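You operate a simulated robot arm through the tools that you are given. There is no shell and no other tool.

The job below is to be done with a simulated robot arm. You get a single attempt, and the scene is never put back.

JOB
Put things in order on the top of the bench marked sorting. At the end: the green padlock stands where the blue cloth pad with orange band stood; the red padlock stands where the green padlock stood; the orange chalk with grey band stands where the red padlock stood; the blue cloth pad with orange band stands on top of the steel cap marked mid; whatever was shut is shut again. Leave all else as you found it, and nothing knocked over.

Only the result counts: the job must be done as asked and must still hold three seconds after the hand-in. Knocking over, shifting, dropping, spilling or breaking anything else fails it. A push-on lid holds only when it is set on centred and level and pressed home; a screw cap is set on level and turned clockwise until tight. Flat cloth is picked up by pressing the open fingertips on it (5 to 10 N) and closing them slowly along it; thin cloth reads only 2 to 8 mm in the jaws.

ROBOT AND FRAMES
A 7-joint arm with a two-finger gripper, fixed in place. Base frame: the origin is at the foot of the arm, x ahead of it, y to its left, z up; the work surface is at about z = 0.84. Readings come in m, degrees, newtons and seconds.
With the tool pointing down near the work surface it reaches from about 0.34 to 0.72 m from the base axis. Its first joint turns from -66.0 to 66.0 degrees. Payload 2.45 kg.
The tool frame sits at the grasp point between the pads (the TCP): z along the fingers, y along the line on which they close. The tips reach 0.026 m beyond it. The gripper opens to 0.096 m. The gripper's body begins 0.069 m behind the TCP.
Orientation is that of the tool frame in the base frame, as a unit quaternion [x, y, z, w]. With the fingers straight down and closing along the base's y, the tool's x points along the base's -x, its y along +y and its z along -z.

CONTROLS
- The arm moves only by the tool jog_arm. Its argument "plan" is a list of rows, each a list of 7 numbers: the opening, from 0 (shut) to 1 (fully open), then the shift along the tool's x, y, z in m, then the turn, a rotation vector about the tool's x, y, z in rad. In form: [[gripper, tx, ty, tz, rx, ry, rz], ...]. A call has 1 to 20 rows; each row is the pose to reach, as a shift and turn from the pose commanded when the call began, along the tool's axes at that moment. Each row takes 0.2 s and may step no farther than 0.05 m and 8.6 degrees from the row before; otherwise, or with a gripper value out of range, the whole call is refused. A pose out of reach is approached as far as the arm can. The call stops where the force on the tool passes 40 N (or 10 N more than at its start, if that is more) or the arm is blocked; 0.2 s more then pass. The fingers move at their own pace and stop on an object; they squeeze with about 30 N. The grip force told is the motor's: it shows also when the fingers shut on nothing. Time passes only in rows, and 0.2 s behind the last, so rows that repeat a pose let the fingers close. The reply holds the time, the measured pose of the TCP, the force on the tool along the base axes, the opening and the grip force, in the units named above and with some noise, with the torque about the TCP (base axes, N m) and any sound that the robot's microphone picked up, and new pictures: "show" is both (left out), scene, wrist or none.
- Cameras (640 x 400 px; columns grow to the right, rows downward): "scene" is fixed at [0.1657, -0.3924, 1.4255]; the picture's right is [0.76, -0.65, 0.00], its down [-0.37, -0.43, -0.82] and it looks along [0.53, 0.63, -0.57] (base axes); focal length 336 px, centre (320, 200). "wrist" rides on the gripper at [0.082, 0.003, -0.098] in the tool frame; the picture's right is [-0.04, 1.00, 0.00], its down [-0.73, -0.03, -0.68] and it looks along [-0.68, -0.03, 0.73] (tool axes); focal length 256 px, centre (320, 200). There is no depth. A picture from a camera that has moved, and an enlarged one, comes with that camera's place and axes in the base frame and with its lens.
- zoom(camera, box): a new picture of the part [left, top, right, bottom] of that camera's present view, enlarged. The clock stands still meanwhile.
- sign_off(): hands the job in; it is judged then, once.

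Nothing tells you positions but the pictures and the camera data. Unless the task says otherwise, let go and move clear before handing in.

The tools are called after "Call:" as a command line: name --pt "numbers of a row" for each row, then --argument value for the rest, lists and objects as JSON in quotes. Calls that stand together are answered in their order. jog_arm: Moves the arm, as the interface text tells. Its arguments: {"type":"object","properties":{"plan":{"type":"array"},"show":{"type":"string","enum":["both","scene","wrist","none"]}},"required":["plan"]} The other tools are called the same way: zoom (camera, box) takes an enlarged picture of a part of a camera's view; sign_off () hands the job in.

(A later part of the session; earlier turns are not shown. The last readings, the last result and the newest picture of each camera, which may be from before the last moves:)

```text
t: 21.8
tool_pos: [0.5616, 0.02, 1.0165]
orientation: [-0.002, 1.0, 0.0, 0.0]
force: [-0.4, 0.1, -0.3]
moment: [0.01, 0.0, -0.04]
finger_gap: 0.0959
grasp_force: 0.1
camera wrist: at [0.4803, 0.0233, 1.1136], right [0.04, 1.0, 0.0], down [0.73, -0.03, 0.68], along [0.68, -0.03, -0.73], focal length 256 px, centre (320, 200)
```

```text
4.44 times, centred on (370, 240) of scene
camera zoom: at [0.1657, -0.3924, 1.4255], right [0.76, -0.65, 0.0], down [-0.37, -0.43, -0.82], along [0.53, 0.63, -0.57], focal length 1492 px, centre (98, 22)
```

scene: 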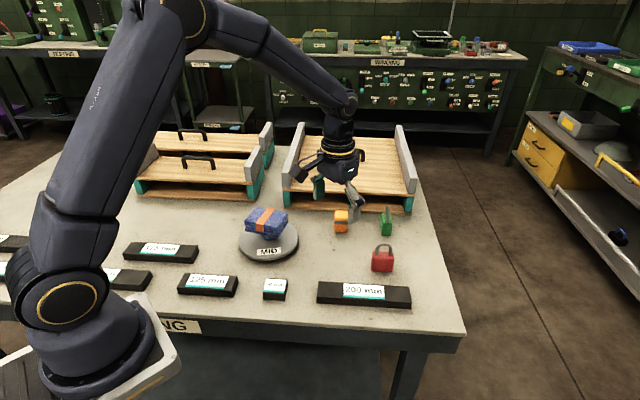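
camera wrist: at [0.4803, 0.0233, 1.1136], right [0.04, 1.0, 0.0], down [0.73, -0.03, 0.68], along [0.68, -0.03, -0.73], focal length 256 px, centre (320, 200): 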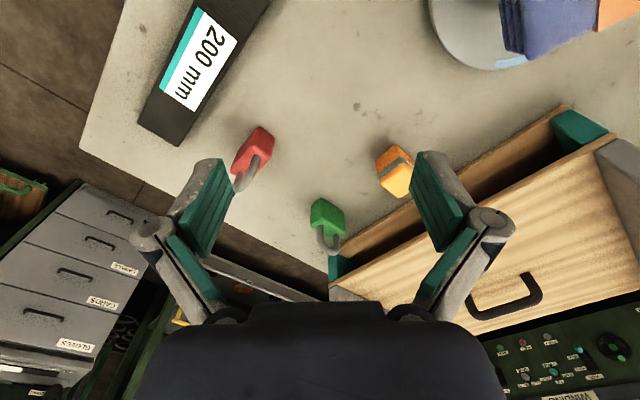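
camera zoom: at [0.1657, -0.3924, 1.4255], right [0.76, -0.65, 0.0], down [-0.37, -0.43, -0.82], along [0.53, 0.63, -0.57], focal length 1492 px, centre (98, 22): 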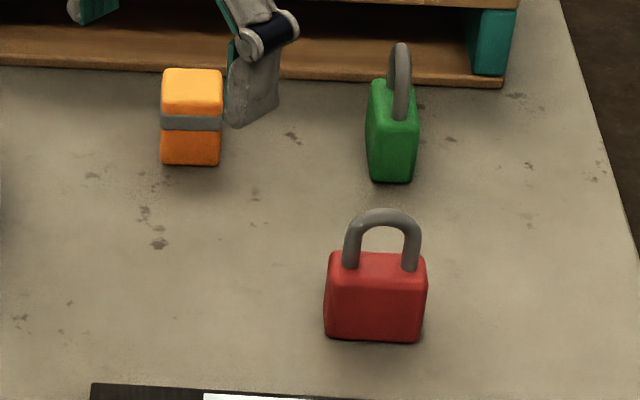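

The three objects sit at about ±45° on the bench. I put green near (0.754, 0.024), red near (0.640, -0.061) and chalk near (0.672, 0.112). Green is past the straight-down reach, so I'll turn the hand to grip it across its wide side and then lean the fingers outward.

Call:
jog_arm --pt "1 -0.02 0.002 0.003 0 0 0.1207" --pt "1 -0.04 0.004 0.006 0 0 0.2413" --pt "1 -0.06 0.006 0.009 0 0 0.362" --pt "1 -0.08 0.008 0.012 0 0 0.4827" --pt "1 -0.09 0.009 0.014 0 0 0.6033" --pt "1 -0.0984 0.01 0.0165 0 0 0.724" --pt "1 -0.0984 0.01 0.0165 0 0 0.724" --show "both"

```text
t: 23.4
tool_pos: [0.6599, 0.0301, 1.0017]
orientation: [0.355, 0.935, 0.0, 0.0]
force: [0.0, -0.7, 0.5]
moment: [0.0, -0.01, 0.02]
finger_gap: 0.0961
grasp_force: 0.2
camera wrist: at [0.6005, 0.0875, 1.0977], right [0.69, 0.72, 0.0], down [0.53, -0.51, 0.68], along [0.49, -0.47, -0.73], focal length 256 px, centre (320, 200)
```

scene: 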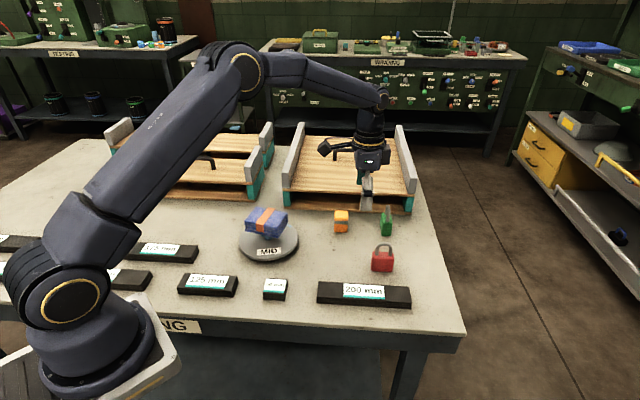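
wrist: 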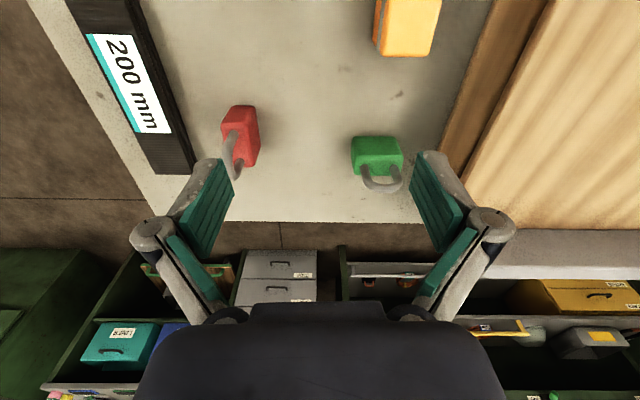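

Green is now lined up with the jaws in the wrist view. I'll zoom in to refine its place.

Call:
zoom --camera "wrist" --box '[330, 110, 430, 210]'

Call:
zoom --camera "wrist" --box '[200, 90, 280, 190]'

Call:
zoom --camera "wrist" --box '[350, 0, 470, 80]'

```text
4.00 times, centred on (380, 160) of wrist
camera zoom: at [0.6005, 0.0875, 1.0977], right [0.69, 0.72, 0.0], down [0.53, -0.51, 0.68], along [0.49, -0.47, -0.73], focal length 1024 px, centre (80, 360)
```

zoom: 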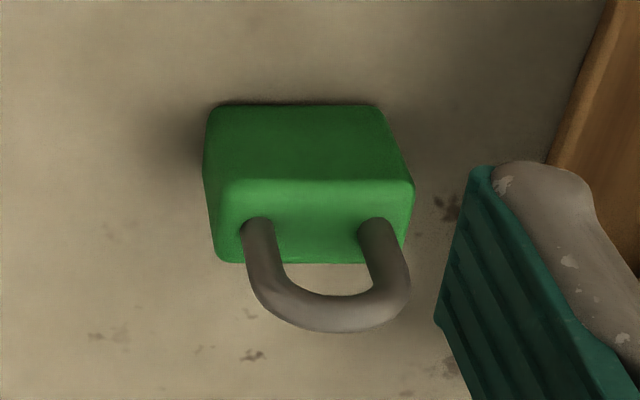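

```text
4.00 times, centred on (240, 140) of wrist
camera zoom: at [0.6005, 0.0875, 1.0977], right [0.69, 0.72, 0.0], down [0.53, -0.51, 0.68], along [0.49, -0.47, -0.73], focal length 1024 px, centre (640, 440)
```

zoom: 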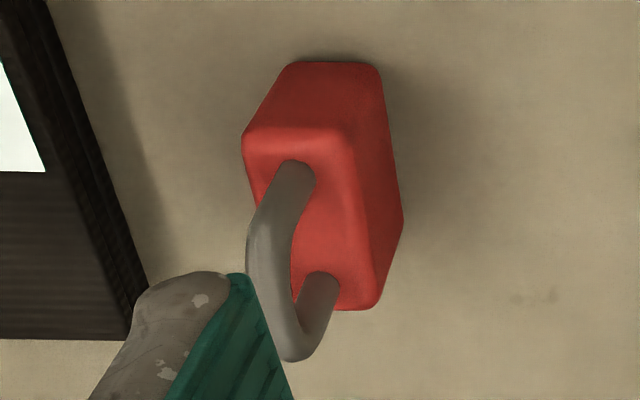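

```text
5.00 times, centred on (410, 40) of wrist
camera zoom: at [0.6005, 0.0875, 1.0977], right [0.69, 0.72, 0.0], down [0.53, -0.51, 0.68], along [0.49, -0.47, -0.73], focal length 1280 px, centre (-130, 1000)
```

zoom: 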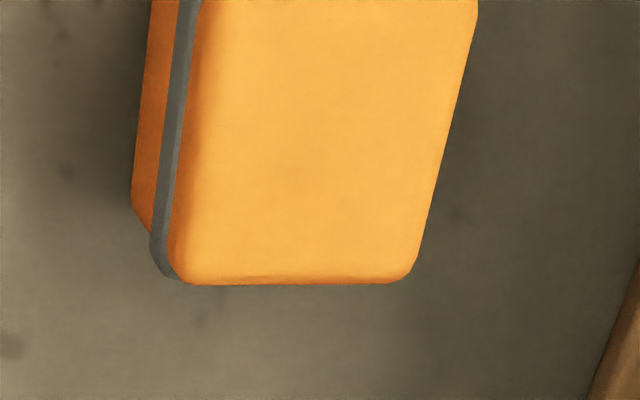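

Green's centre is confirmed at about (0.754, 0.024), with its body top near 0.88 and its shackle top near 0.92. I'll move above it with a 15° outward lean and check the reach.

Call:
jog_arm --pt "1 -0.018 0.014 0.004 0 -0.0654 0" --pt "1 -0.037 0.028 0.008 0 -0.1309 0" --pt "1 -0.056 0.043 0.012 0 -0.1963 0" --pt "1 -0.0746 0.0575 0.016 0 -0.2618 0" --pt "1 -0.0746 0.0575 0.016 0 -0.2618 0" --pt "1 -0.0746 0.0575 0.016 0 -0.2618 0" --show "both"

```text
t: 24.8
tool_pos: [0.7528, 0.0258, 0.9851]
orientation: [0.351, 0.927, -0.046, 0.122]
force: [0.1, 0.2, 0.0]
moment: [-0.02, 0.02, -0.02]
finger_gap: 0.0958
grasp_force: 0.1
camera wrist: at [0.6766, 0.097, 1.0569], right [0.69, 0.72, 0.01], down [0.38, -0.37, 0.85], along [0.62, -0.58, -0.53], focal length 256 px, centre (320, 200)
```

scene: 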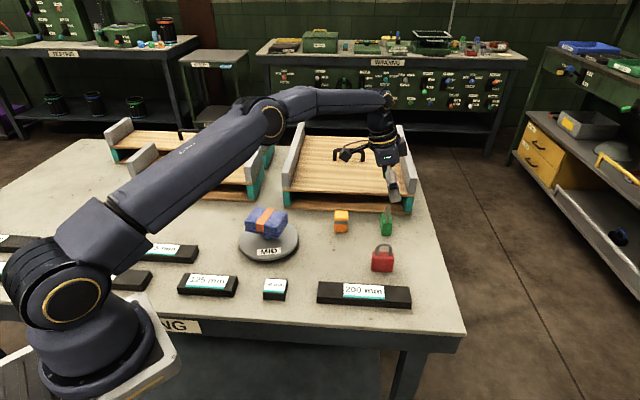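
wrist: 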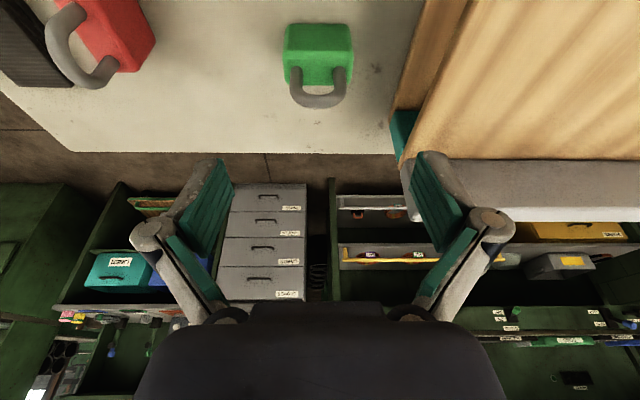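

The arm reaches this pose with a 15° lean, and the lock is centred between the fingers. I'll narrow the jaws to about 70 mm to stay clear of the pallet and go down partway.

Call:
jog_arm --pt "0.73 0 0 0 0 0 0" --pt "0.73 0.003 -0.0005 0.02 0 0 0" --pt "0.73 0.01 -0.0009 0.045 0 0 0" --pt "0.73 0.0153 -0.0009 0.0671 0 0 0" --pt "0.73 0.0153 -0.0009 0.0671 0 0 0" --pt "0.73 0.0153 -0.0009 0.0671 0 0 0" --show "both"

Call:
zoom --camera "scene" --box '[330, 150, 450, 250]'

Call:
zoom --camera "wrist" --box '[220, 80, 420, 240]'

```text
t: 26.2
tool_pos: [0.7536, 0.0216, 0.9162]
orientation: [0.351, 0.927, -0.047, 0.123]
force: [0.0, 0.0, 0.2]
moment: [-0.02, 0.02, 0.02]
finger_gap: 0.07
grasp_force: 0.0
camera wrist: at [0.6783, 0.0936, 0.9869], right [0.69, 0.72, 0.01], down [0.38, -0.37, 0.85], along [0.62, -0.58, -0.53], focal length 256 px, centre (320, 200)
```

scene: 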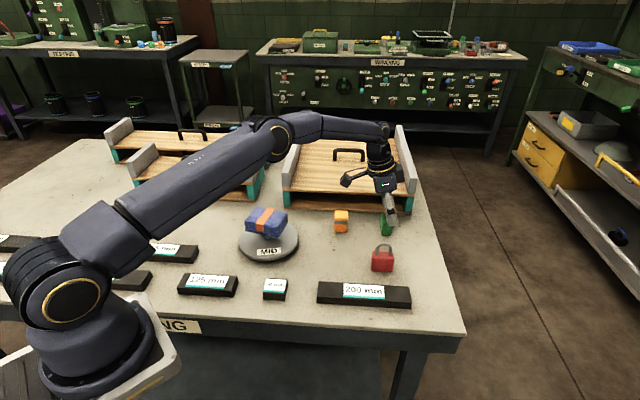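
wrist: 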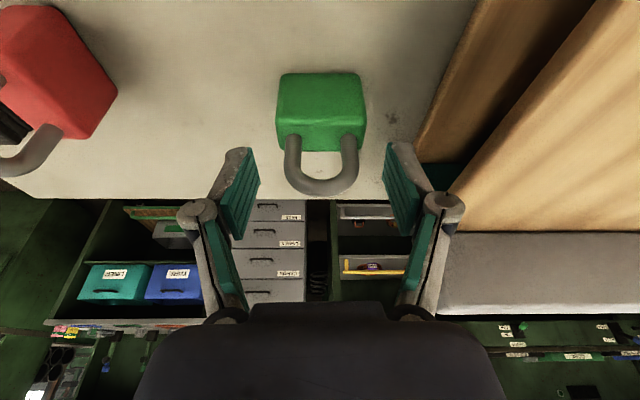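

```text
4.00 times, centred on (390, 200) of scene
camera zoom: at [0.1657, -0.3924, 1.4255], right [0.76, -0.65, 0.0], down [-0.37, -0.43, -0.82], along [0.53, 0.63, -0.57], focal length 1343 px, centre (40, 200)
```

zoom: 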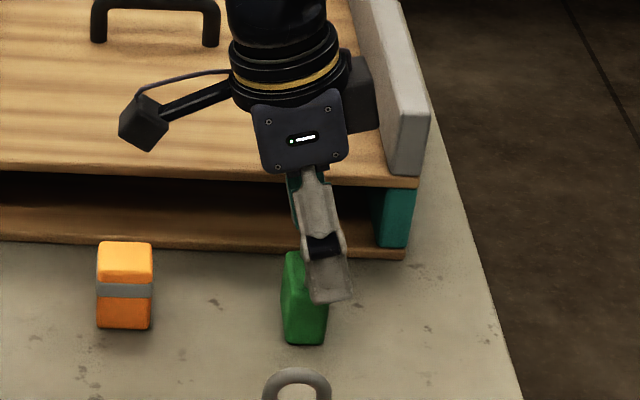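

```text
2.50 times, centred on (320, 160) of wrist
camera zoom: at [0.6783, 0.0936, 0.9869], right [0.69, 0.72, 0.01], down [0.38, -0.37, 0.85], along [0.62, -0.58, -0.53], focal length 640 px, centre (320, 300)
```

zoom: 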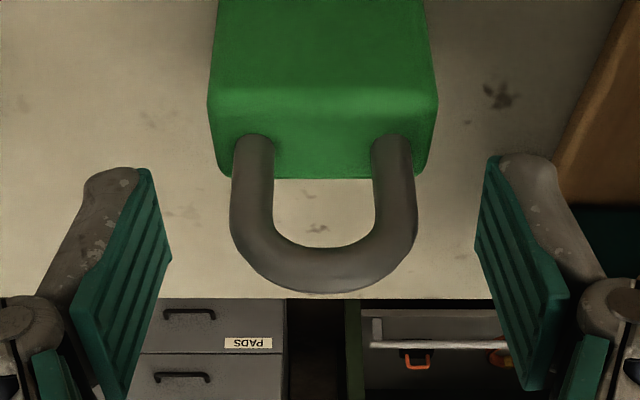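

The lock is well centred between the fingers, and the camera boom has clear space above the chalk. I'll go down the rest of the way.

Call:
jog_arm --pt "0.73 0.004 0 0.015 0 0 0" --pt "0.73 0.008 0 0.03 0 0 0" --pt "0.73 0.0109 0 0.0406 0 0 0" --pt "0.73 0.0109 0 0.0406 0 0 0" --show "both"

Call:
zoom --camera "scene" --box '[330, 150, 450, 250]'

Call:
zoom --camera "wrist" --box '[220, 80, 420, 240]'

```text
t: 27.2
tool_pos: [0.7563, 0.0217, 0.8738]
orientation: [0.351, 0.927, -0.046, 0.122]
force: [0.3, -1.0, 0.5]
moment: [0.0, -0.03, -0.01]
finger_gap: 0.0701
grasp_force: 0.0
camera wrist: at [0.6791, 0.0927, 0.9455], right [0.69, 0.72, 0.01], down [0.38, -0.38, 0.85], along [0.62, -0.58, -0.53], focal length 256 px, centre (320, 200)
```

scene: 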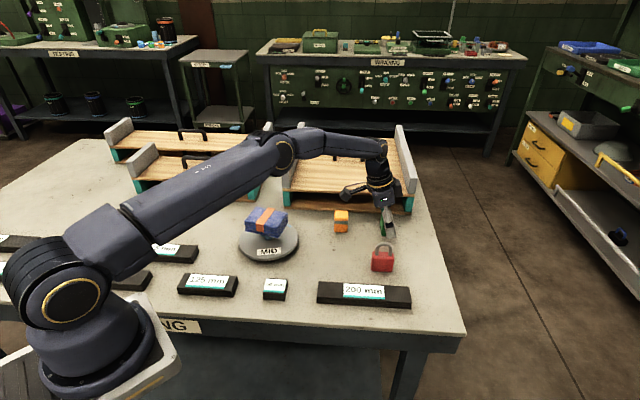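
wrist: 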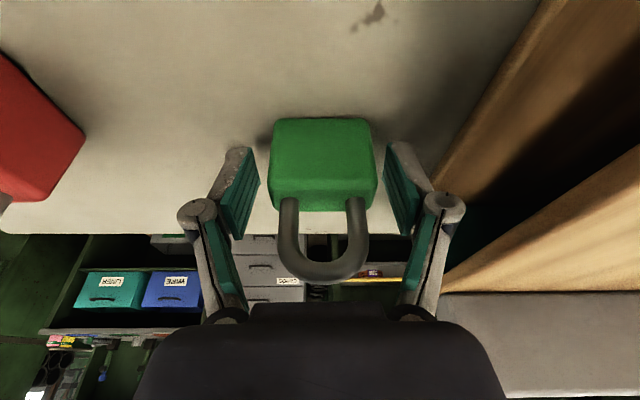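

```text
4.00 times, centred on (390, 200) of scene
camera zoom: at [0.1657, -0.3924, 1.4255], right [0.76, -0.65, 0.0], down [-0.37, -0.43, -0.82], along [0.53, 0.63, -0.57], focal length 1343 px, centre (40, 200)
```

zoom: 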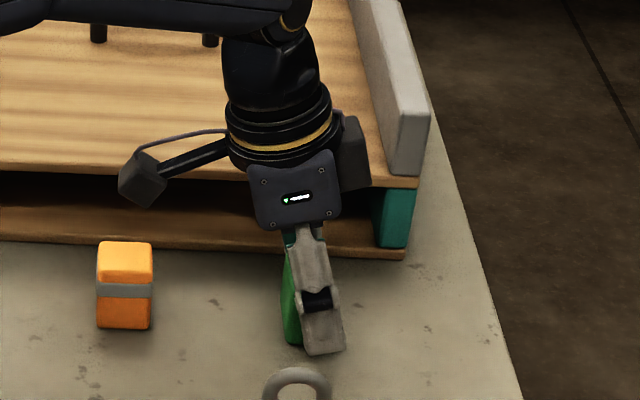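

```text
2.50 times, centred on (320, 160) of wrist
camera zoom: at [0.6791, 0.0927, 0.9455], right [0.69, 0.72, 0.01], down [0.38, -0.38, 0.85], along [0.62, -0.58, -0.53], focal length 640 px, centre (320, 300)
```

zoom: 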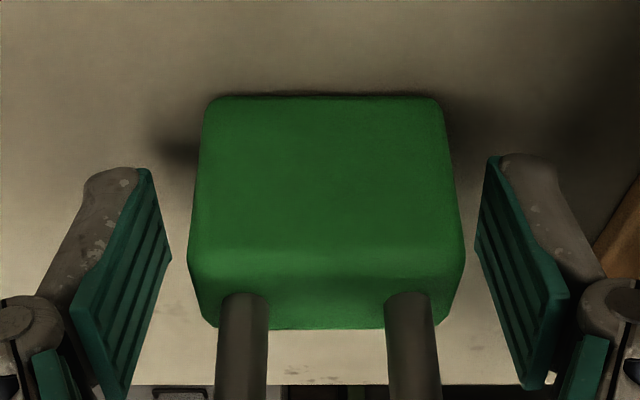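

The lock sits between the pads within about 1.5 mm, so I'll close on it.

Call:
jog_arm --pt "0.6 0 0.001 0 0 0 0" --pt "0.5 0 0.001 0 0 0 0" --pt "0.3 0 0.001 0 0 0 0" --pt "0.3 0 0.001 0 0 0 0" --pt "0.3 0 0.001 0 0 0 0" --show "wrist"

Call:
jog_arm --pt "0.3 -0.0006 0 -0.0025 0 0 0" --pt "0.3 -0.0013 0 -0.005 0 0 0" --pt "0.3 -0.0026 0 -0.0097 0 0 0" --pt "0.3 -0.0026 0 -0.0097 0 0 0" --pt "0.3 -0.0026 0 -0.0097 0 0 0" --show "both"

Call:
zoom --camera "wrist" --box '[220, 80, 420, 240]'

Call:
zoom --camera "scene" --box '[330, 150, 450, 250]'

```text
t: 28.4
tool_pos: [0.7555, 0.0222, 0.874]
orientation: [0.351, 0.927, -0.047, 0.122]
force: [0.4, -1.1, 3.2]
moment: [0.02, 0.03, -0.06]
finger_gap: 0.0495
grasp_force: 29.6
camera wrist: at [0.6797, 0.0938, 0.9458], right [0.69, 0.72, 0.01], down [0.38, -0.37, 0.85], along [0.62, -0.58, -0.53], focal length 256 px, centre (320, 200)
```

wrist: 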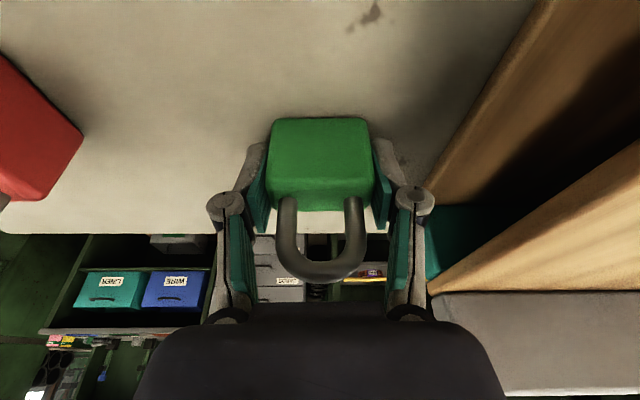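

```text
t: 29.6
tool_pos: [0.7566, 0.0231, 0.8846]
orientation: [0.351, 0.927, -0.045, 0.123]
force: [-0.8, -0.7, -1.8]
moment: [-0.01, 0.0, 0.0]
finger_gap: 0.0499
grasp_force: 30.7
camera wrist: at [0.6798, 0.0943, 0.956], right [0.69, 0.72, 0.01], down [0.38, -0.38, 0.85], along [0.62, -0.58, -0.53], focal length 256 px, centre (320, 200)
```

scene: 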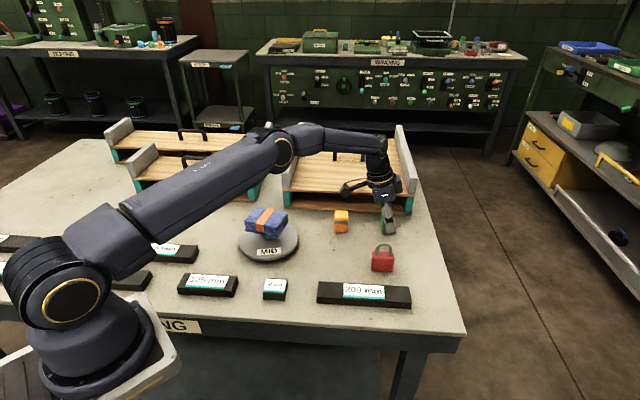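
wrist: 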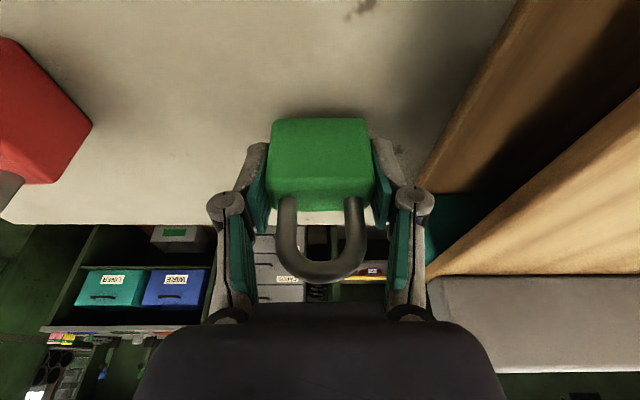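

```text
2.50 times, centred on (320, 160) of wrist
camera zoom: at [0.6798, 0.0943, 0.956], right [0.69, 0.72, 0.01], down [0.38, -0.38, 0.85], along [0.62, -0.58, -0.53], focal length 640 px, centre (320, 300)
```

zoom: 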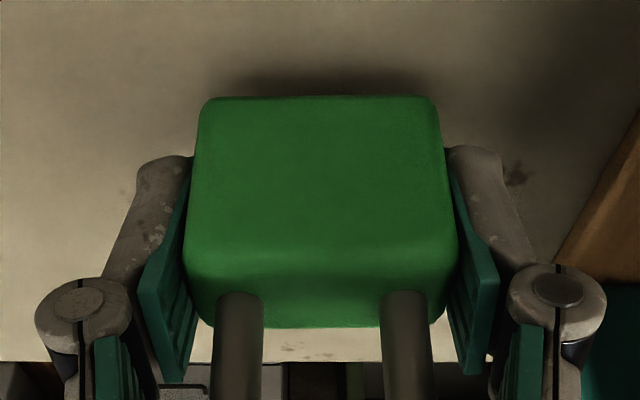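

```text
4.00 times, centred on (390, 200) of scene
camera zoom: at [0.1658, -0.3924, 1.4255], right [0.76, -0.65, 0.0], down [-0.37, -0.43, -0.82], along [0.53, 0.63, -0.57], focal length 1343 px, centre (40, 200)
```

zoom: 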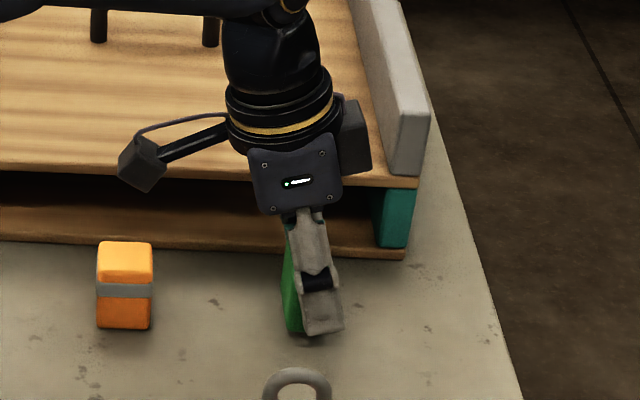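

Green is held firmly without slip. I'll lift it high and carry it over to the pad's old place, keeping the same tilt.

Call:
jog_arm --pt "0.3 -0.0078 0 -0.029 0 0 0" --pt "0.3 -0.0194 0 -0.0725 0 0 0" --pt "0.3 -0.031 0 -0.1159 0 0 0" --pt "0.3 -0.0349 0 -0.1304 0 0 0" --pt "0.3 0.0069 0.0008 -0.1416 0 0 0" --pt "0.3 0.0488 0.0016 -0.1528 0 0 0" --pt "0.3 0.0906 0.0024 -0.164 0 0 0" --pt "0.3 0.1324 0.0032 -0.1752 0 0 0" --pt "0.3 0.1743 0.004 -0.1864 0 0 0" --pt "0.3 0.2161 0.0048 -0.1977 0 0 0" --pt "0.3 0.2579 0.0055 -0.2089 0 0 0" --pt "0.3 0.2998 0.0063 -0.2201 0 0 0" --pt "0.3 0.3416 0.0071 -0.2313 0 0 0" --pt "0.3 0.3834 0.0079 -0.2425 0 0 0" --pt "0.3 0.4253 0.0087 -0.2537 0 0 0" --pt "0.3 0.455 0.0092 -0.2617 0 0 0" --pt "0.3 0.4671 0.0095 -0.2649 0 0 0" --pt "0.3 0.4671 0.0095 -0.2649 0 0 0" --show "both"

```text
t: 33.4
tool_pos: [0.3721, 0.3743, 1.0195]
orientation: [0.351, 0.927, -0.046, 0.122]
force: [-0.5, 0.3, -1.7]
moment: [-0.02, -0.01, 0.0]
finger_gap: 0.0494
grasp_force: 30.0
camera wrist: at [0.2963, 0.4453, 1.0905], right [0.69, 0.72, 0.01], down [0.38, -0.38, 0.85], along [0.62, -0.58, -0.53], focal length 256 px, centre (320, 200)
```

scene: 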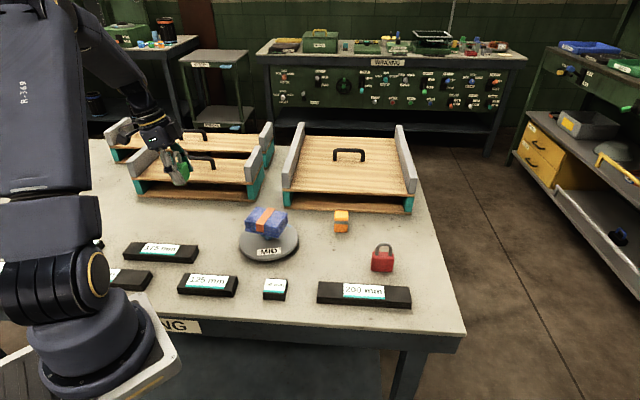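
wrist: 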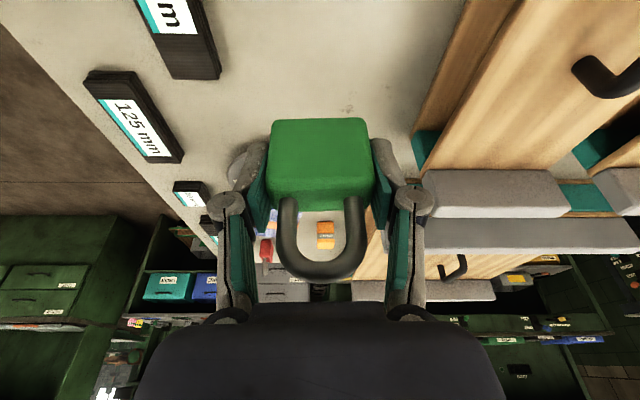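

I'm above the pad's old place with the lock still firm. I'll lower it most of the way.

Call:
jog_arm --pt "0.3 0.0088 0.0011 0.033 0 0 0" --pt "0.3 0.018 0.0022 0.068 0 0 0" --pt "0.3 0.0265 0.0022 0.1015 0 0 0" --pt "0.3 0.032 0.0022 0.122 0 0 0" --pt "0.3 0.035 0.0022 0.1333 0 0 0" --pt "0.3 0.035 0.0022 0.1333 0 0 0" --show "both"

Call:
zoom --camera "scene" --box '[120, 150, 260, 260]'

Call:
zoom --camera "wrist" --box '[220, 80, 420, 240]'

```text
t: 34.8
tool_pos: [0.3741, 0.3758, 0.8811]
orientation: [0.353, 0.927, -0.047, 0.121]
force: [-0.1, -0.1, -1.5]
moment: [0.01, 0.0, 0.0]
finger_gap: 0.0496
grasp_force: 30.4
camera wrist: at [0.2976, 0.4472, 0.9525], right [0.69, 0.72, 0.01], down [0.38, -0.38, 0.85], along [0.62, -0.58, -0.53], focal length 256 px, centre (320, 200)
```

scene: 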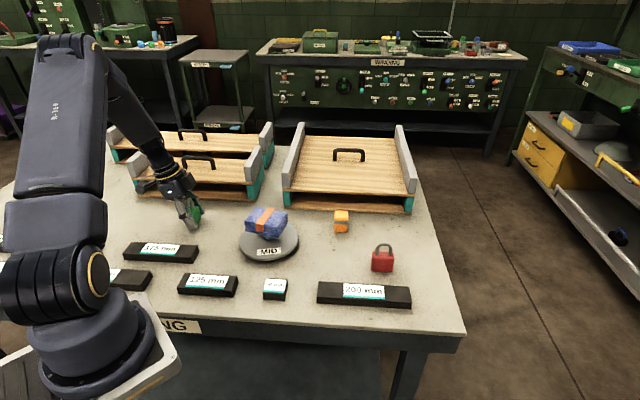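
wrist: 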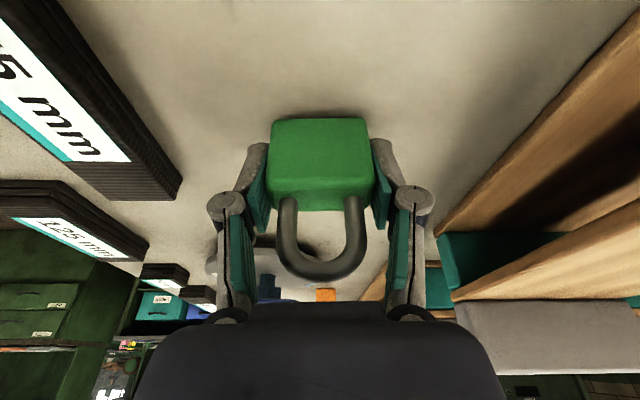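

```text
3.64 times, centred on (190, 205) of scene
camera zoom: at [0.1658, -0.3924, 1.4255], right [0.76, -0.65, 0.0], down [-0.37, -0.43, -0.82], along [0.53, 0.63, -0.57], focal length 1221 px, centre (793, 182)
```

zoom: 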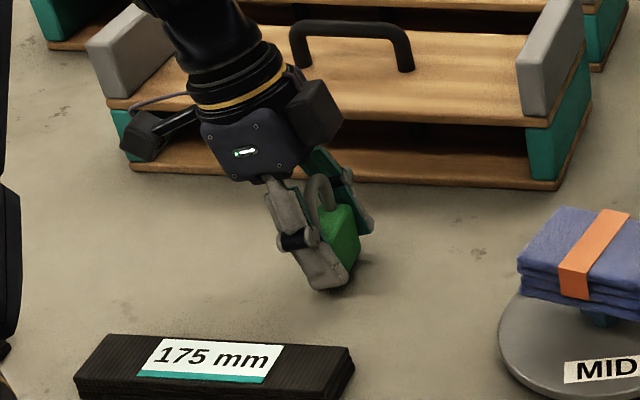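

```text
2.50 times, centred on (320, 160) of wrist
camera zoom: at [0.2976, 0.4472, 0.9525], right [0.69, 0.72, 0.01], down [0.38, -0.38, 0.85], along [0.62, -0.58, -0.53], focal length 640 px, centre (320, 300)
```

zoom: 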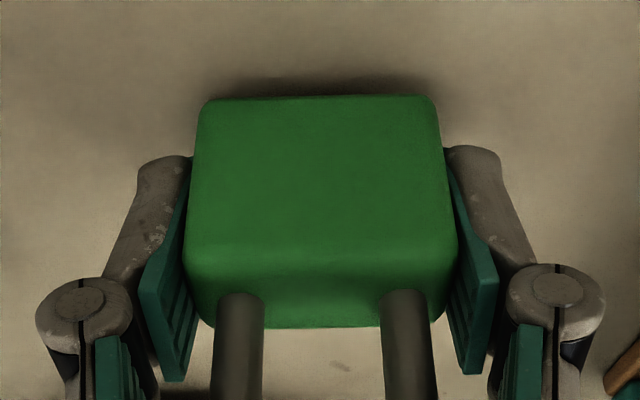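

The lock hangs about 7 mm above the bench. I'll lower it in small steps until it touches.

Call:
jog_arm --pt "0.3 0.0008 0 0.0029 0 0 0" --pt "0.3 0.0014 0 0.0053 0 0 0" --pt "0.3 0.0014 0 0.0053 0 0 0" --show "none"

```text
t: 35.6
tool_pos: [0.3741, 0.3753, 0.8747]
orientation: [0.351, 0.927, -0.047, 0.122]
force: [0.1, 0.2, -2.0]
moment: [0.0, 0.01, -0.01]
finger_gap: 0.0496
grasp_force: 30.5
```

Call:
jog_arm --pt "0.3 0.0001 0 0.0005 0 0 0" --pt "0.3 0.0003 0 0.001 0 0 0" --pt "0.3 0.0003 0 0.001 0 0 0" --show "none"

```text
t: 36.4
tool_pos: [0.3739, 0.3771, 0.8737]
orientation: [0.351, 0.927, -0.046, 0.122]
force: [-0.2, -0.6, -1.4]
moment: [-0.02, -0.02, 0.01]
finger_gap: 0.0493
grasp_force: 30.3
```

Call:
jog_arm --pt "0.3 0.0001 0 0.0005 0 0 0" --pt "0.3 0.0003 0 0.001 0 0 0" --pt "0.3 0.0003 0 0.001 0 0 0" --show "none"

```text
t: 37.2
tool_pos: [0.3746, 0.3761, 0.8732]
orientation: [0.351, 0.927, -0.045, 0.123]
force: [-2.5, -3.3, 13.1]
moment: [0.14, -0.13, -0.03]
finger_gap: 0.0494
grasp_force: 30.3
```

It touched down at about 13 N. I'll ease off slightly and release it gradually.

Call:
jog_arm --pt "0.3 -0.0002 0 -0.0006 0 0 0" --pt "0.3 -0.0002 0 -0.0006 0 0 0" --pt "0.52 -0.0002 0 -0.0006 0 0 0" --pt "0.54 -0.0002 0 -0.0006 0 0 0" --pt "0.58 -0.0002 0 -0.0006 0 0 0" --pt "0.64 -0.0002 0 -0.0006 0 0 0" --pt "0.74 -0.0002 0 -0.0006 0 0 0" --pt "0.74 -0.0002 0 -0.0006 0 0 0" --show "both"

Call:
zoom --camera "wrist" --box '[220, 80, 420, 240]'

Call:
zoom --camera "scene" --box '[120, 150, 260, 260]'

```text
t: 39.0
tool_pos: [0.3741, 0.3747, 0.8739]
orientation: [0.351, 0.927, -0.046, 0.122]
force: [0.1, -0.4, 0.9]
moment: [-0.01, -0.02, 0.01]
finger_gap: 0.0708
grasp_force: 0.0
camera wrist: at [0.2984, 0.4466, 0.9466], right [0.69, 0.72, 0.01], down [0.38, -0.38, 0.85], along [0.62, -0.58, -0.53], focal length 256 px, centre (320, 200)
```

scene: 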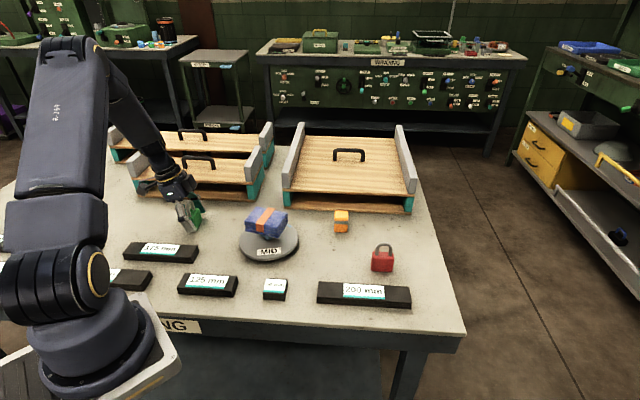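
wrist: 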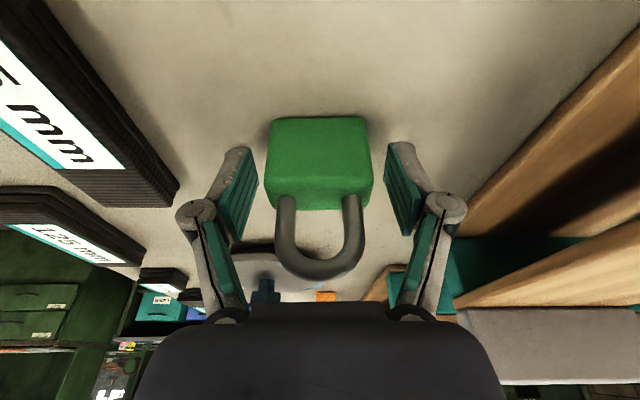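

```text
2.50 times, centred on (320, 160) of wrist
camera zoom: at [0.2984, 0.4466, 0.9466], right [0.69, 0.72, 0.01], down [0.38, -0.38, 0.85], along [0.62, -0.58, -0.53], focal length 640 px, centre (320, 300)
```

zoom: 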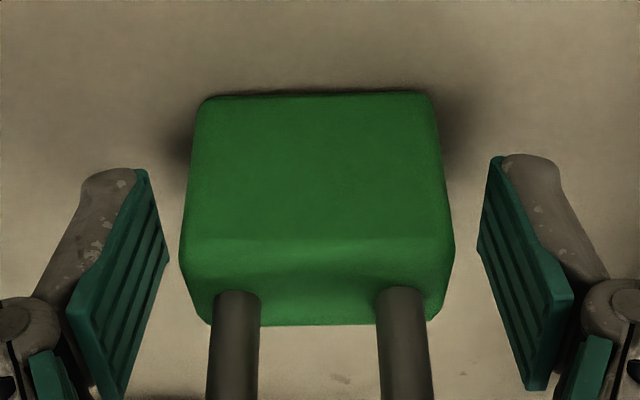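

```text
3.64 times, centred on (190, 205) of scene
camera zoom: at [0.1657, -0.3924, 1.4255], right [0.76, -0.65, 0.0], down [-0.37, -0.43, -0.82], along [0.53, 0.63, -0.57], focal length 1221 px, centre (793, 182)
```

zoom: 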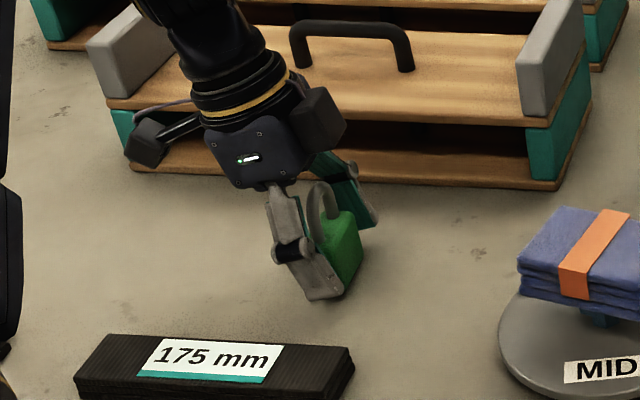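

Green stands upright where the pad was. I'll rise clear and move over to the red padlock with the same tilt and heading.

Call:
jog_arm --pt "0.74 -0.0078 0 -0.029 0 0 0" --pt "0.74 -0.0194 0 -0.0725 0 0 0" --pt "0.74 -0.031 0 -0.1159 0 0 0" --pt "0.74 -0.042 0 -0.157 0 0 0" --pt "0.74 -0.0455 0 -0.17 0 0 0" --pt "0.74 -0.0849 -0.0124 -0.1594 0 0 0" --pt "0.74 -0.1243 -0.0248 -0.1489 0 0 0" --pt "0.74 -0.1638 -0.0371 -0.1383 0 0 0" --pt "0.74 -0.2032 -0.0495 -0.1278 0 0 0" --pt "0.74 -0.2426 -0.0619 -0.1172 0 0 0" --pt "0.74 -0.282 -0.0743 -0.1067 0 0 0" --pt "0.74 -0.3214 -0.0866 -0.0961 0 0 0" --pt "0.74 -0.3608 -0.099 -0.0855 0 0 0" --pt "0.74 -0.4003 -0.1114 -0.075 0 0 0" --pt "0.74 -0.4397 -0.1238 -0.0644 0 0 0" --pt "0.74 -0.4791 -0.1361 -0.0539 0 0 0" --pt "0.74 -0.5185 -0.1485 -0.0433 0 0 0" --pt "0.74 -0.5185 -0.1485 -0.0433 0 0 0" --show "both"

Call:
zoom --camera "scene" --box '[120, 170, 320, 280]'

Call:
zoom --camera "wrist" --box '[260, 0, 420, 120]'

```text
t: 42.8
tool_pos: [0.6421, -0.0587, 1.0506]
orientation: [0.351, 0.927, -0.046, 0.122]
force: [-0.6, 0.1, 0.2]
moment: [-0.01, -0.03, -0.01]
finger_gap: 0.0709
grasp_force: 0.1
camera wrist: at [0.5665, 0.0117, 1.1226], right [0.69, 0.72, 0.01], down [0.38, -0.37, 0.85], along [0.62, -0.58, -0.53], focal length 256 px, centre (320, 200)
```

scene: 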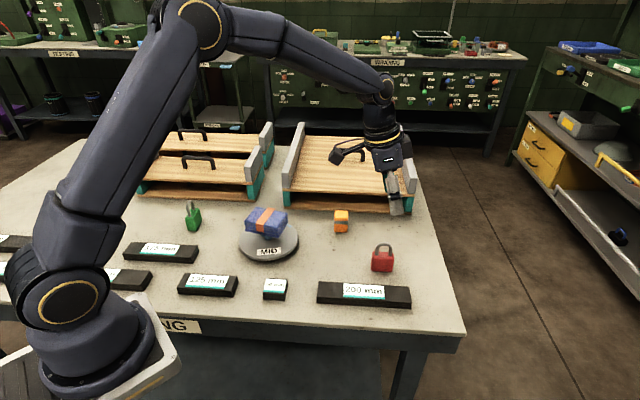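
wrist: 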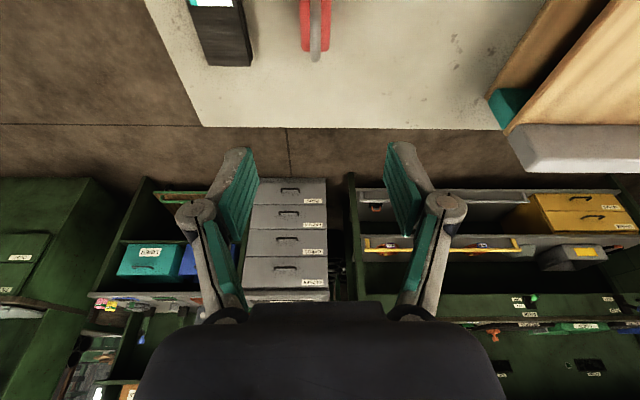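

```text
3.20 times, centred on (220, 225) of scene
camera zoom: at [0.1657, -0.3924, 1.4255], right [0.76, -0.65, 0.0], down [-0.37, -0.43, -0.82], along [0.53, 0.63, -0.57], focal length 1074 px, centre (640, 120)
```

zoom: 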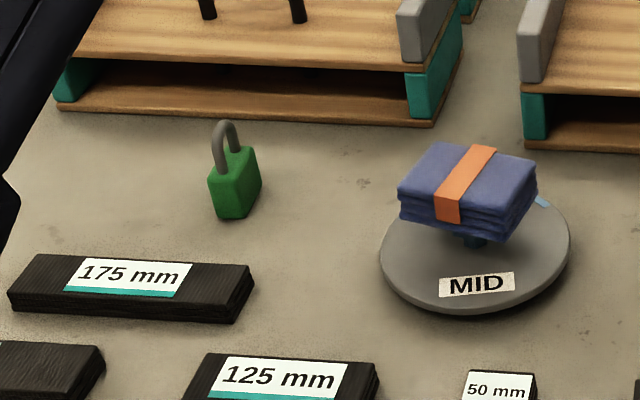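

```text
3.33 times, centred on (340, 60) of wrist
camera zoom: at [0.5665, 0.0117, 1.1226], right [0.69, 0.72, 0.01], down [0.38, -0.37, 0.85], along [0.62, -0.58, -0.53], focal length 853 px, centre (253, 667)
```

zoom: 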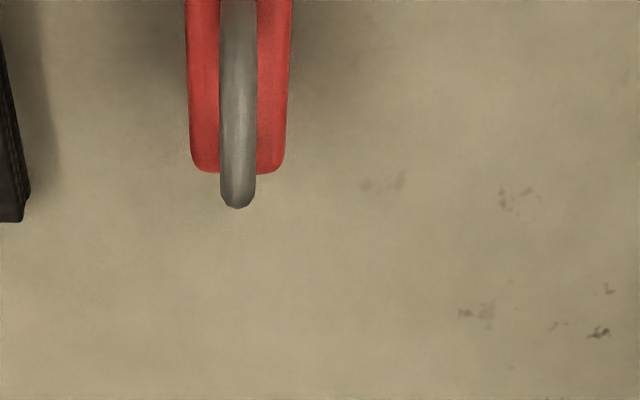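

Green looks good and the pad is still in place. Red's centre reads (0.640, -0.062), so I'll shift a few mm and go down around its thin side.

Call:
jog_arm --pt "0.66 0.008 -0.0015 0.029 0 0 0" --pt "0.66 0.0165 -0.0033 0.06 0 0 0" --pt "0.66 0.025 -0.0033 0.092 0 0 0" --pt "0.66 0.0314 -0.0033 0.1158 0 0 0" --pt "0.66 0.0314 -0.0033 0.1158 0 0 0" --show "both"

Call:
zoom --camera "wrist" --box '[220, 80, 420, 240]'

```text
t: 44.0
tool_pos: [0.6413, -0.0632, 0.9293]
orientation: [0.352, 0.927, -0.047, 0.122]
force: [-0.5, -0.6, -0.8]
moment: [-0.01, 0.04, 0.01]
finger_gap: 0.0634
grasp_force: 0.0
camera wrist: at [0.5652, 0.0089, 1.0021], right [0.69, 0.72, 0.01], down [0.38, -0.38, 0.85], along [0.62, -0.58, -0.53], focal length 256 px, centre (320, 200)
```

scene: 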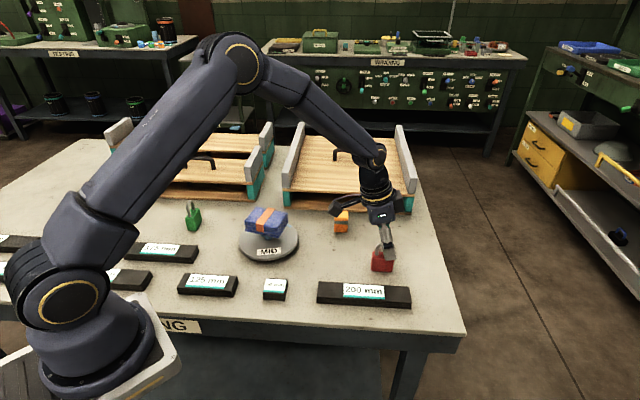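
wrist: 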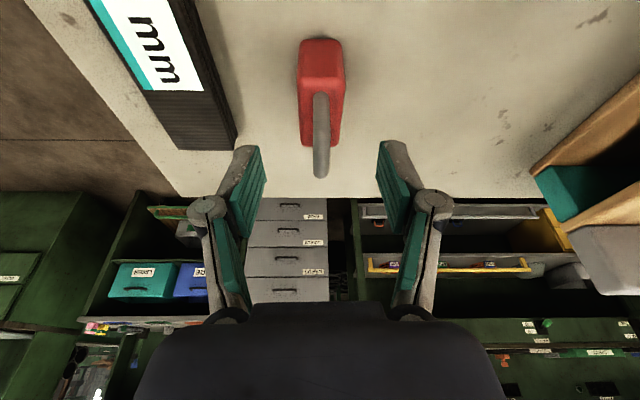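

```text
2.50 times, centred on (320, 160) of wrist
camera zoom: at [0.5652, 0.0089, 1.0021], right [0.69, 0.72, 0.01], down [0.38, -0.38, 0.85], along [0.62, -0.58, -0.53], focal length 640 px, centre (320, 300)
```

zoom: 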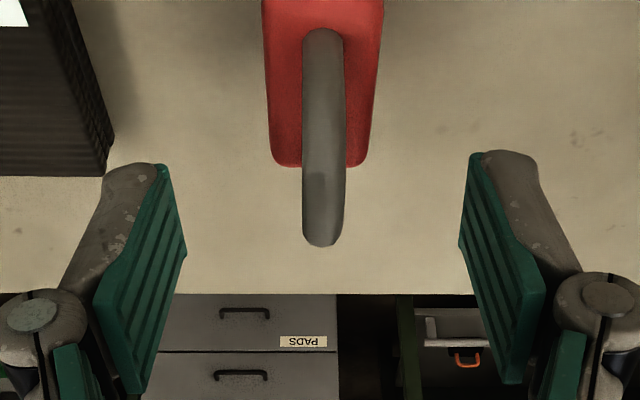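

Red is centred laterally and within 2 mm lengthwise. I'll narrow the jaws a bit to stay clear of the 200 mm block and finish going down.

Call:
jog_arm --pt "0.56 0.0015 -0.0005 0.0 0 0 0" --pt "0.56 0.0065 -0.0005 0.018 0 0 0" --pt "0.56 0.012 -0.0005 0.038 0 0 0" --pt "0.56 0.0161 -0.0005 0.0526 0 0 0" --pt "0.56 0.0161 -0.0005 0.0526 0 0 0" --show "both"

Call:
zoom --camera "wrist" --box '[220, 80, 420, 240]'

Call:
zoom --camera "scene" --box '[320, 200, 440, 310]'

```text
t: 45.2
tool_pos: [0.6383, -0.0617, 0.877]
orientation: [0.351, 0.927, -0.046, 0.122]
force: [0.1, 0.5, 0.7]
moment: [0.01, 0.02, 0.04]
finger_gap: 0.0538
grasp_force: 0.1
camera wrist: at [0.5628, 0.0098, 0.9485], right [0.69, 0.72, 0.01], down [0.38, -0.37, 0.85], along [0.62, -0.58, -0.53], focal length 256 px, centre (320, 200)
```

scene: 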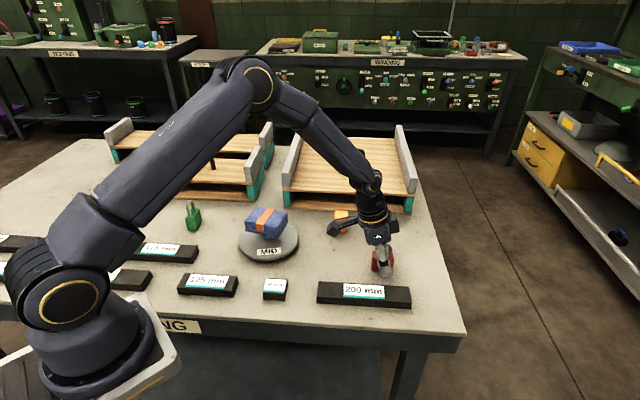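
wrist: 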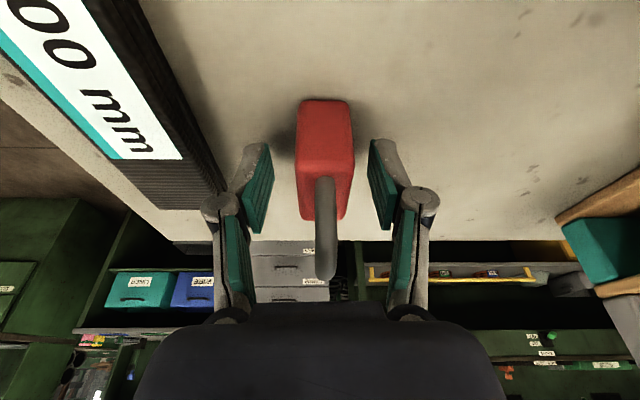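

```text
2.50 times, centred on (320, 160) of wrist
camera zoom: at [0.5628, 0.0098, 0.9485], right [0.69, 0.72, 0.01], down [0.38, -0.37, 0.85], along [0.62, -0.58, -0.53], focal length 640 px, centre (320, 300)
```

zoom: 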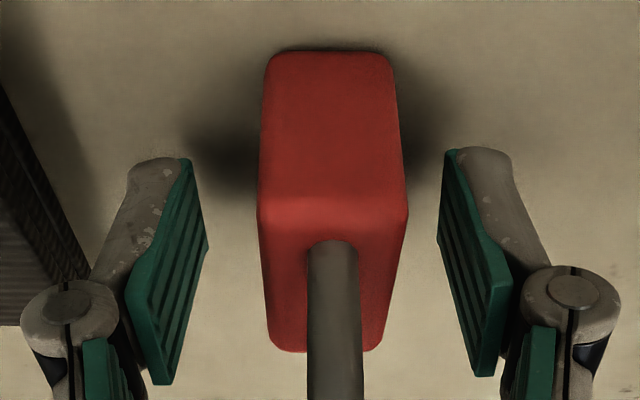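

```text
3.64 times, centred on (380, 255) of scene
camera zoom: at [0.1657, -0.3924, 1.4255], right [0.76, -0.65, 0.0], down [-0.37, -0.43, -0.82], along [0.53, 0.63, -0.57], focal length 1221 px, centre (102, 0)
```

zoom: 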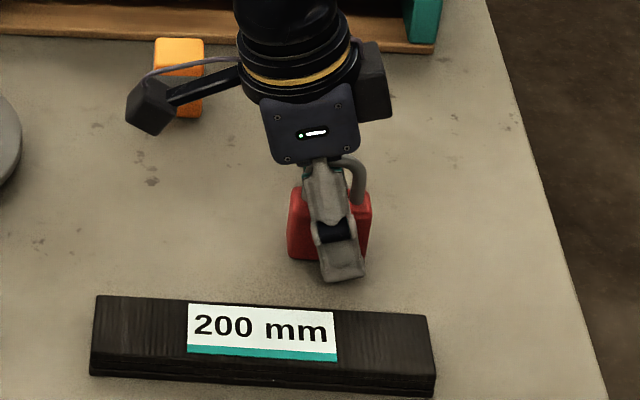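

Everything lines up, with red about 2 mm to one side. I'll shift to match, lower 2 mm and close.

Call:
jog_arm --pt "0.56 0.0005 0.002 0.002 0 0 0" --pt "0.45 0.0005 0.002 0.002 0 0 0" --pt "0.35 0.0005 0.002 0.002 0 0 0" --pt "0.1 0.0005 0.002 0.002 0 0 0" --pt "0.1 0.0005 0.002 0.002 0 0 0" --pt "0.1 0.0005 0.002 0.002 0 0 0" --show "wrist"

Call:
jog_arm --pt "0.1 -0.0006 0 -0.0025 0 0 0" --pt "0.1 -0.0013 0 -0.005 0 0 0" --pt "0.1 -0.0026 0 -0.0097 0 0 0" --pt "0.1 -0.0026 0 -0.0097 0 0 0" --pt "0.1 -0.0026 0 -0.0097 0 0 0" --show "both"

Call:
zoom --camera "wrist" --box '[220, 80, 420, 240]'

```text
t: 46.6
tool_pos: [0.6387, -0.0588, 0.8738]
orientation: [0.351, 0.927, -0.047, 0.122]
force: [0.5, -0.3, 0.3]
moment: [0.01, -0.01, -0.05]
finger_gap: 0.0251
grasp_force: 29.9
camera wrist: at [0.564, 0.0111, 0.9459], right [0.69, 0.72, 0.01], down [0.38, -0.37, 0.85], along [0.62, -0.58, -0.53], focal length 256 px, centre (320, 200)
```

wrist: 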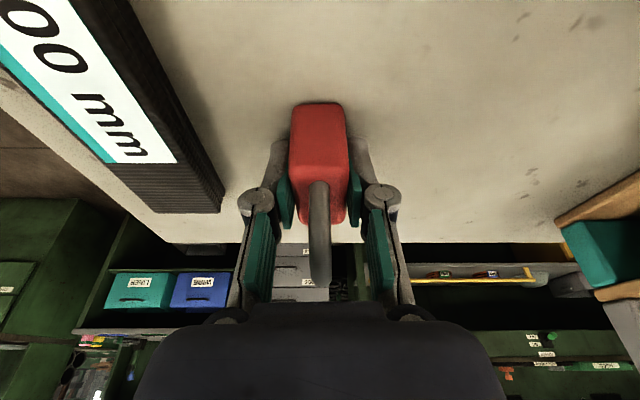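

```text
t: 47.8
tool_pos: [0.6409, -0.0601, 0.8838]
orientation: [0.351, 0.927, -0.046, 0.122]
force: [0.6, -0.2, -1.7]
moment: [-0.02, 0.01, 0.0]
finger_gap: 0.0253
grasp_force: 30.1
camera wrist: at [0.5641, 0.0111, 0.9558], right [0.69, 0.72, 0.01], down [0.38, -0.37, 0.85], along [0.62, -0.58, -0.53], focal length 256 px, centre (320, 200)
```

scene: 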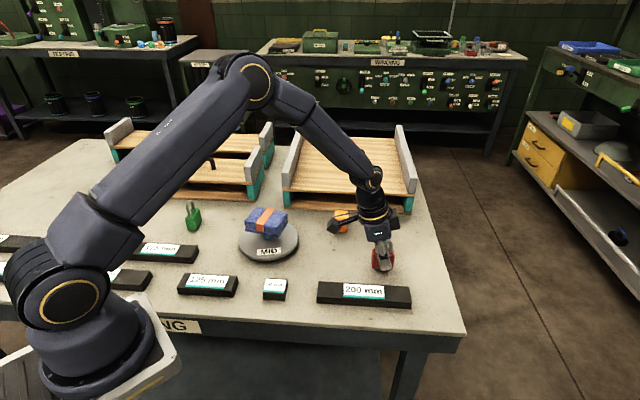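
wrist: 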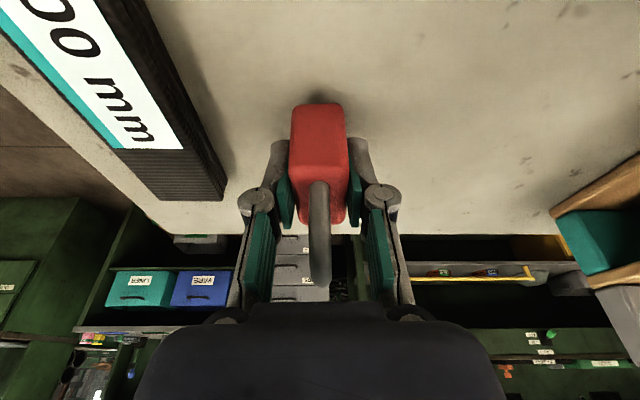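

```text
2.50 times, centred on (320, 160) of wrist
camera zoom: at [0.5641, 0.0111, 0.9558], right [0.69, 0.72, 0.01], down [0.38, -0.37, 0.85], along [0.62, -0.58, -0.53], focal length 640 px, centre (320, 300)
```

zoom: 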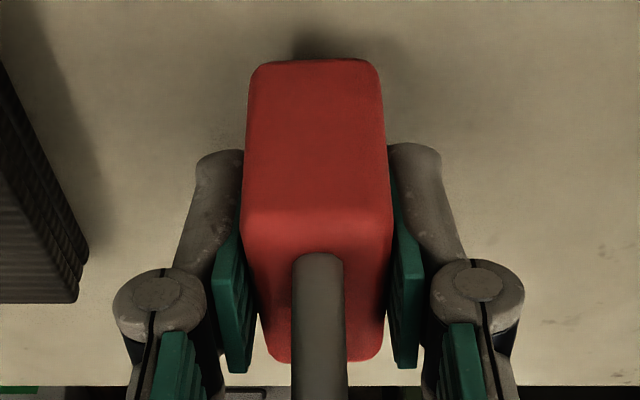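

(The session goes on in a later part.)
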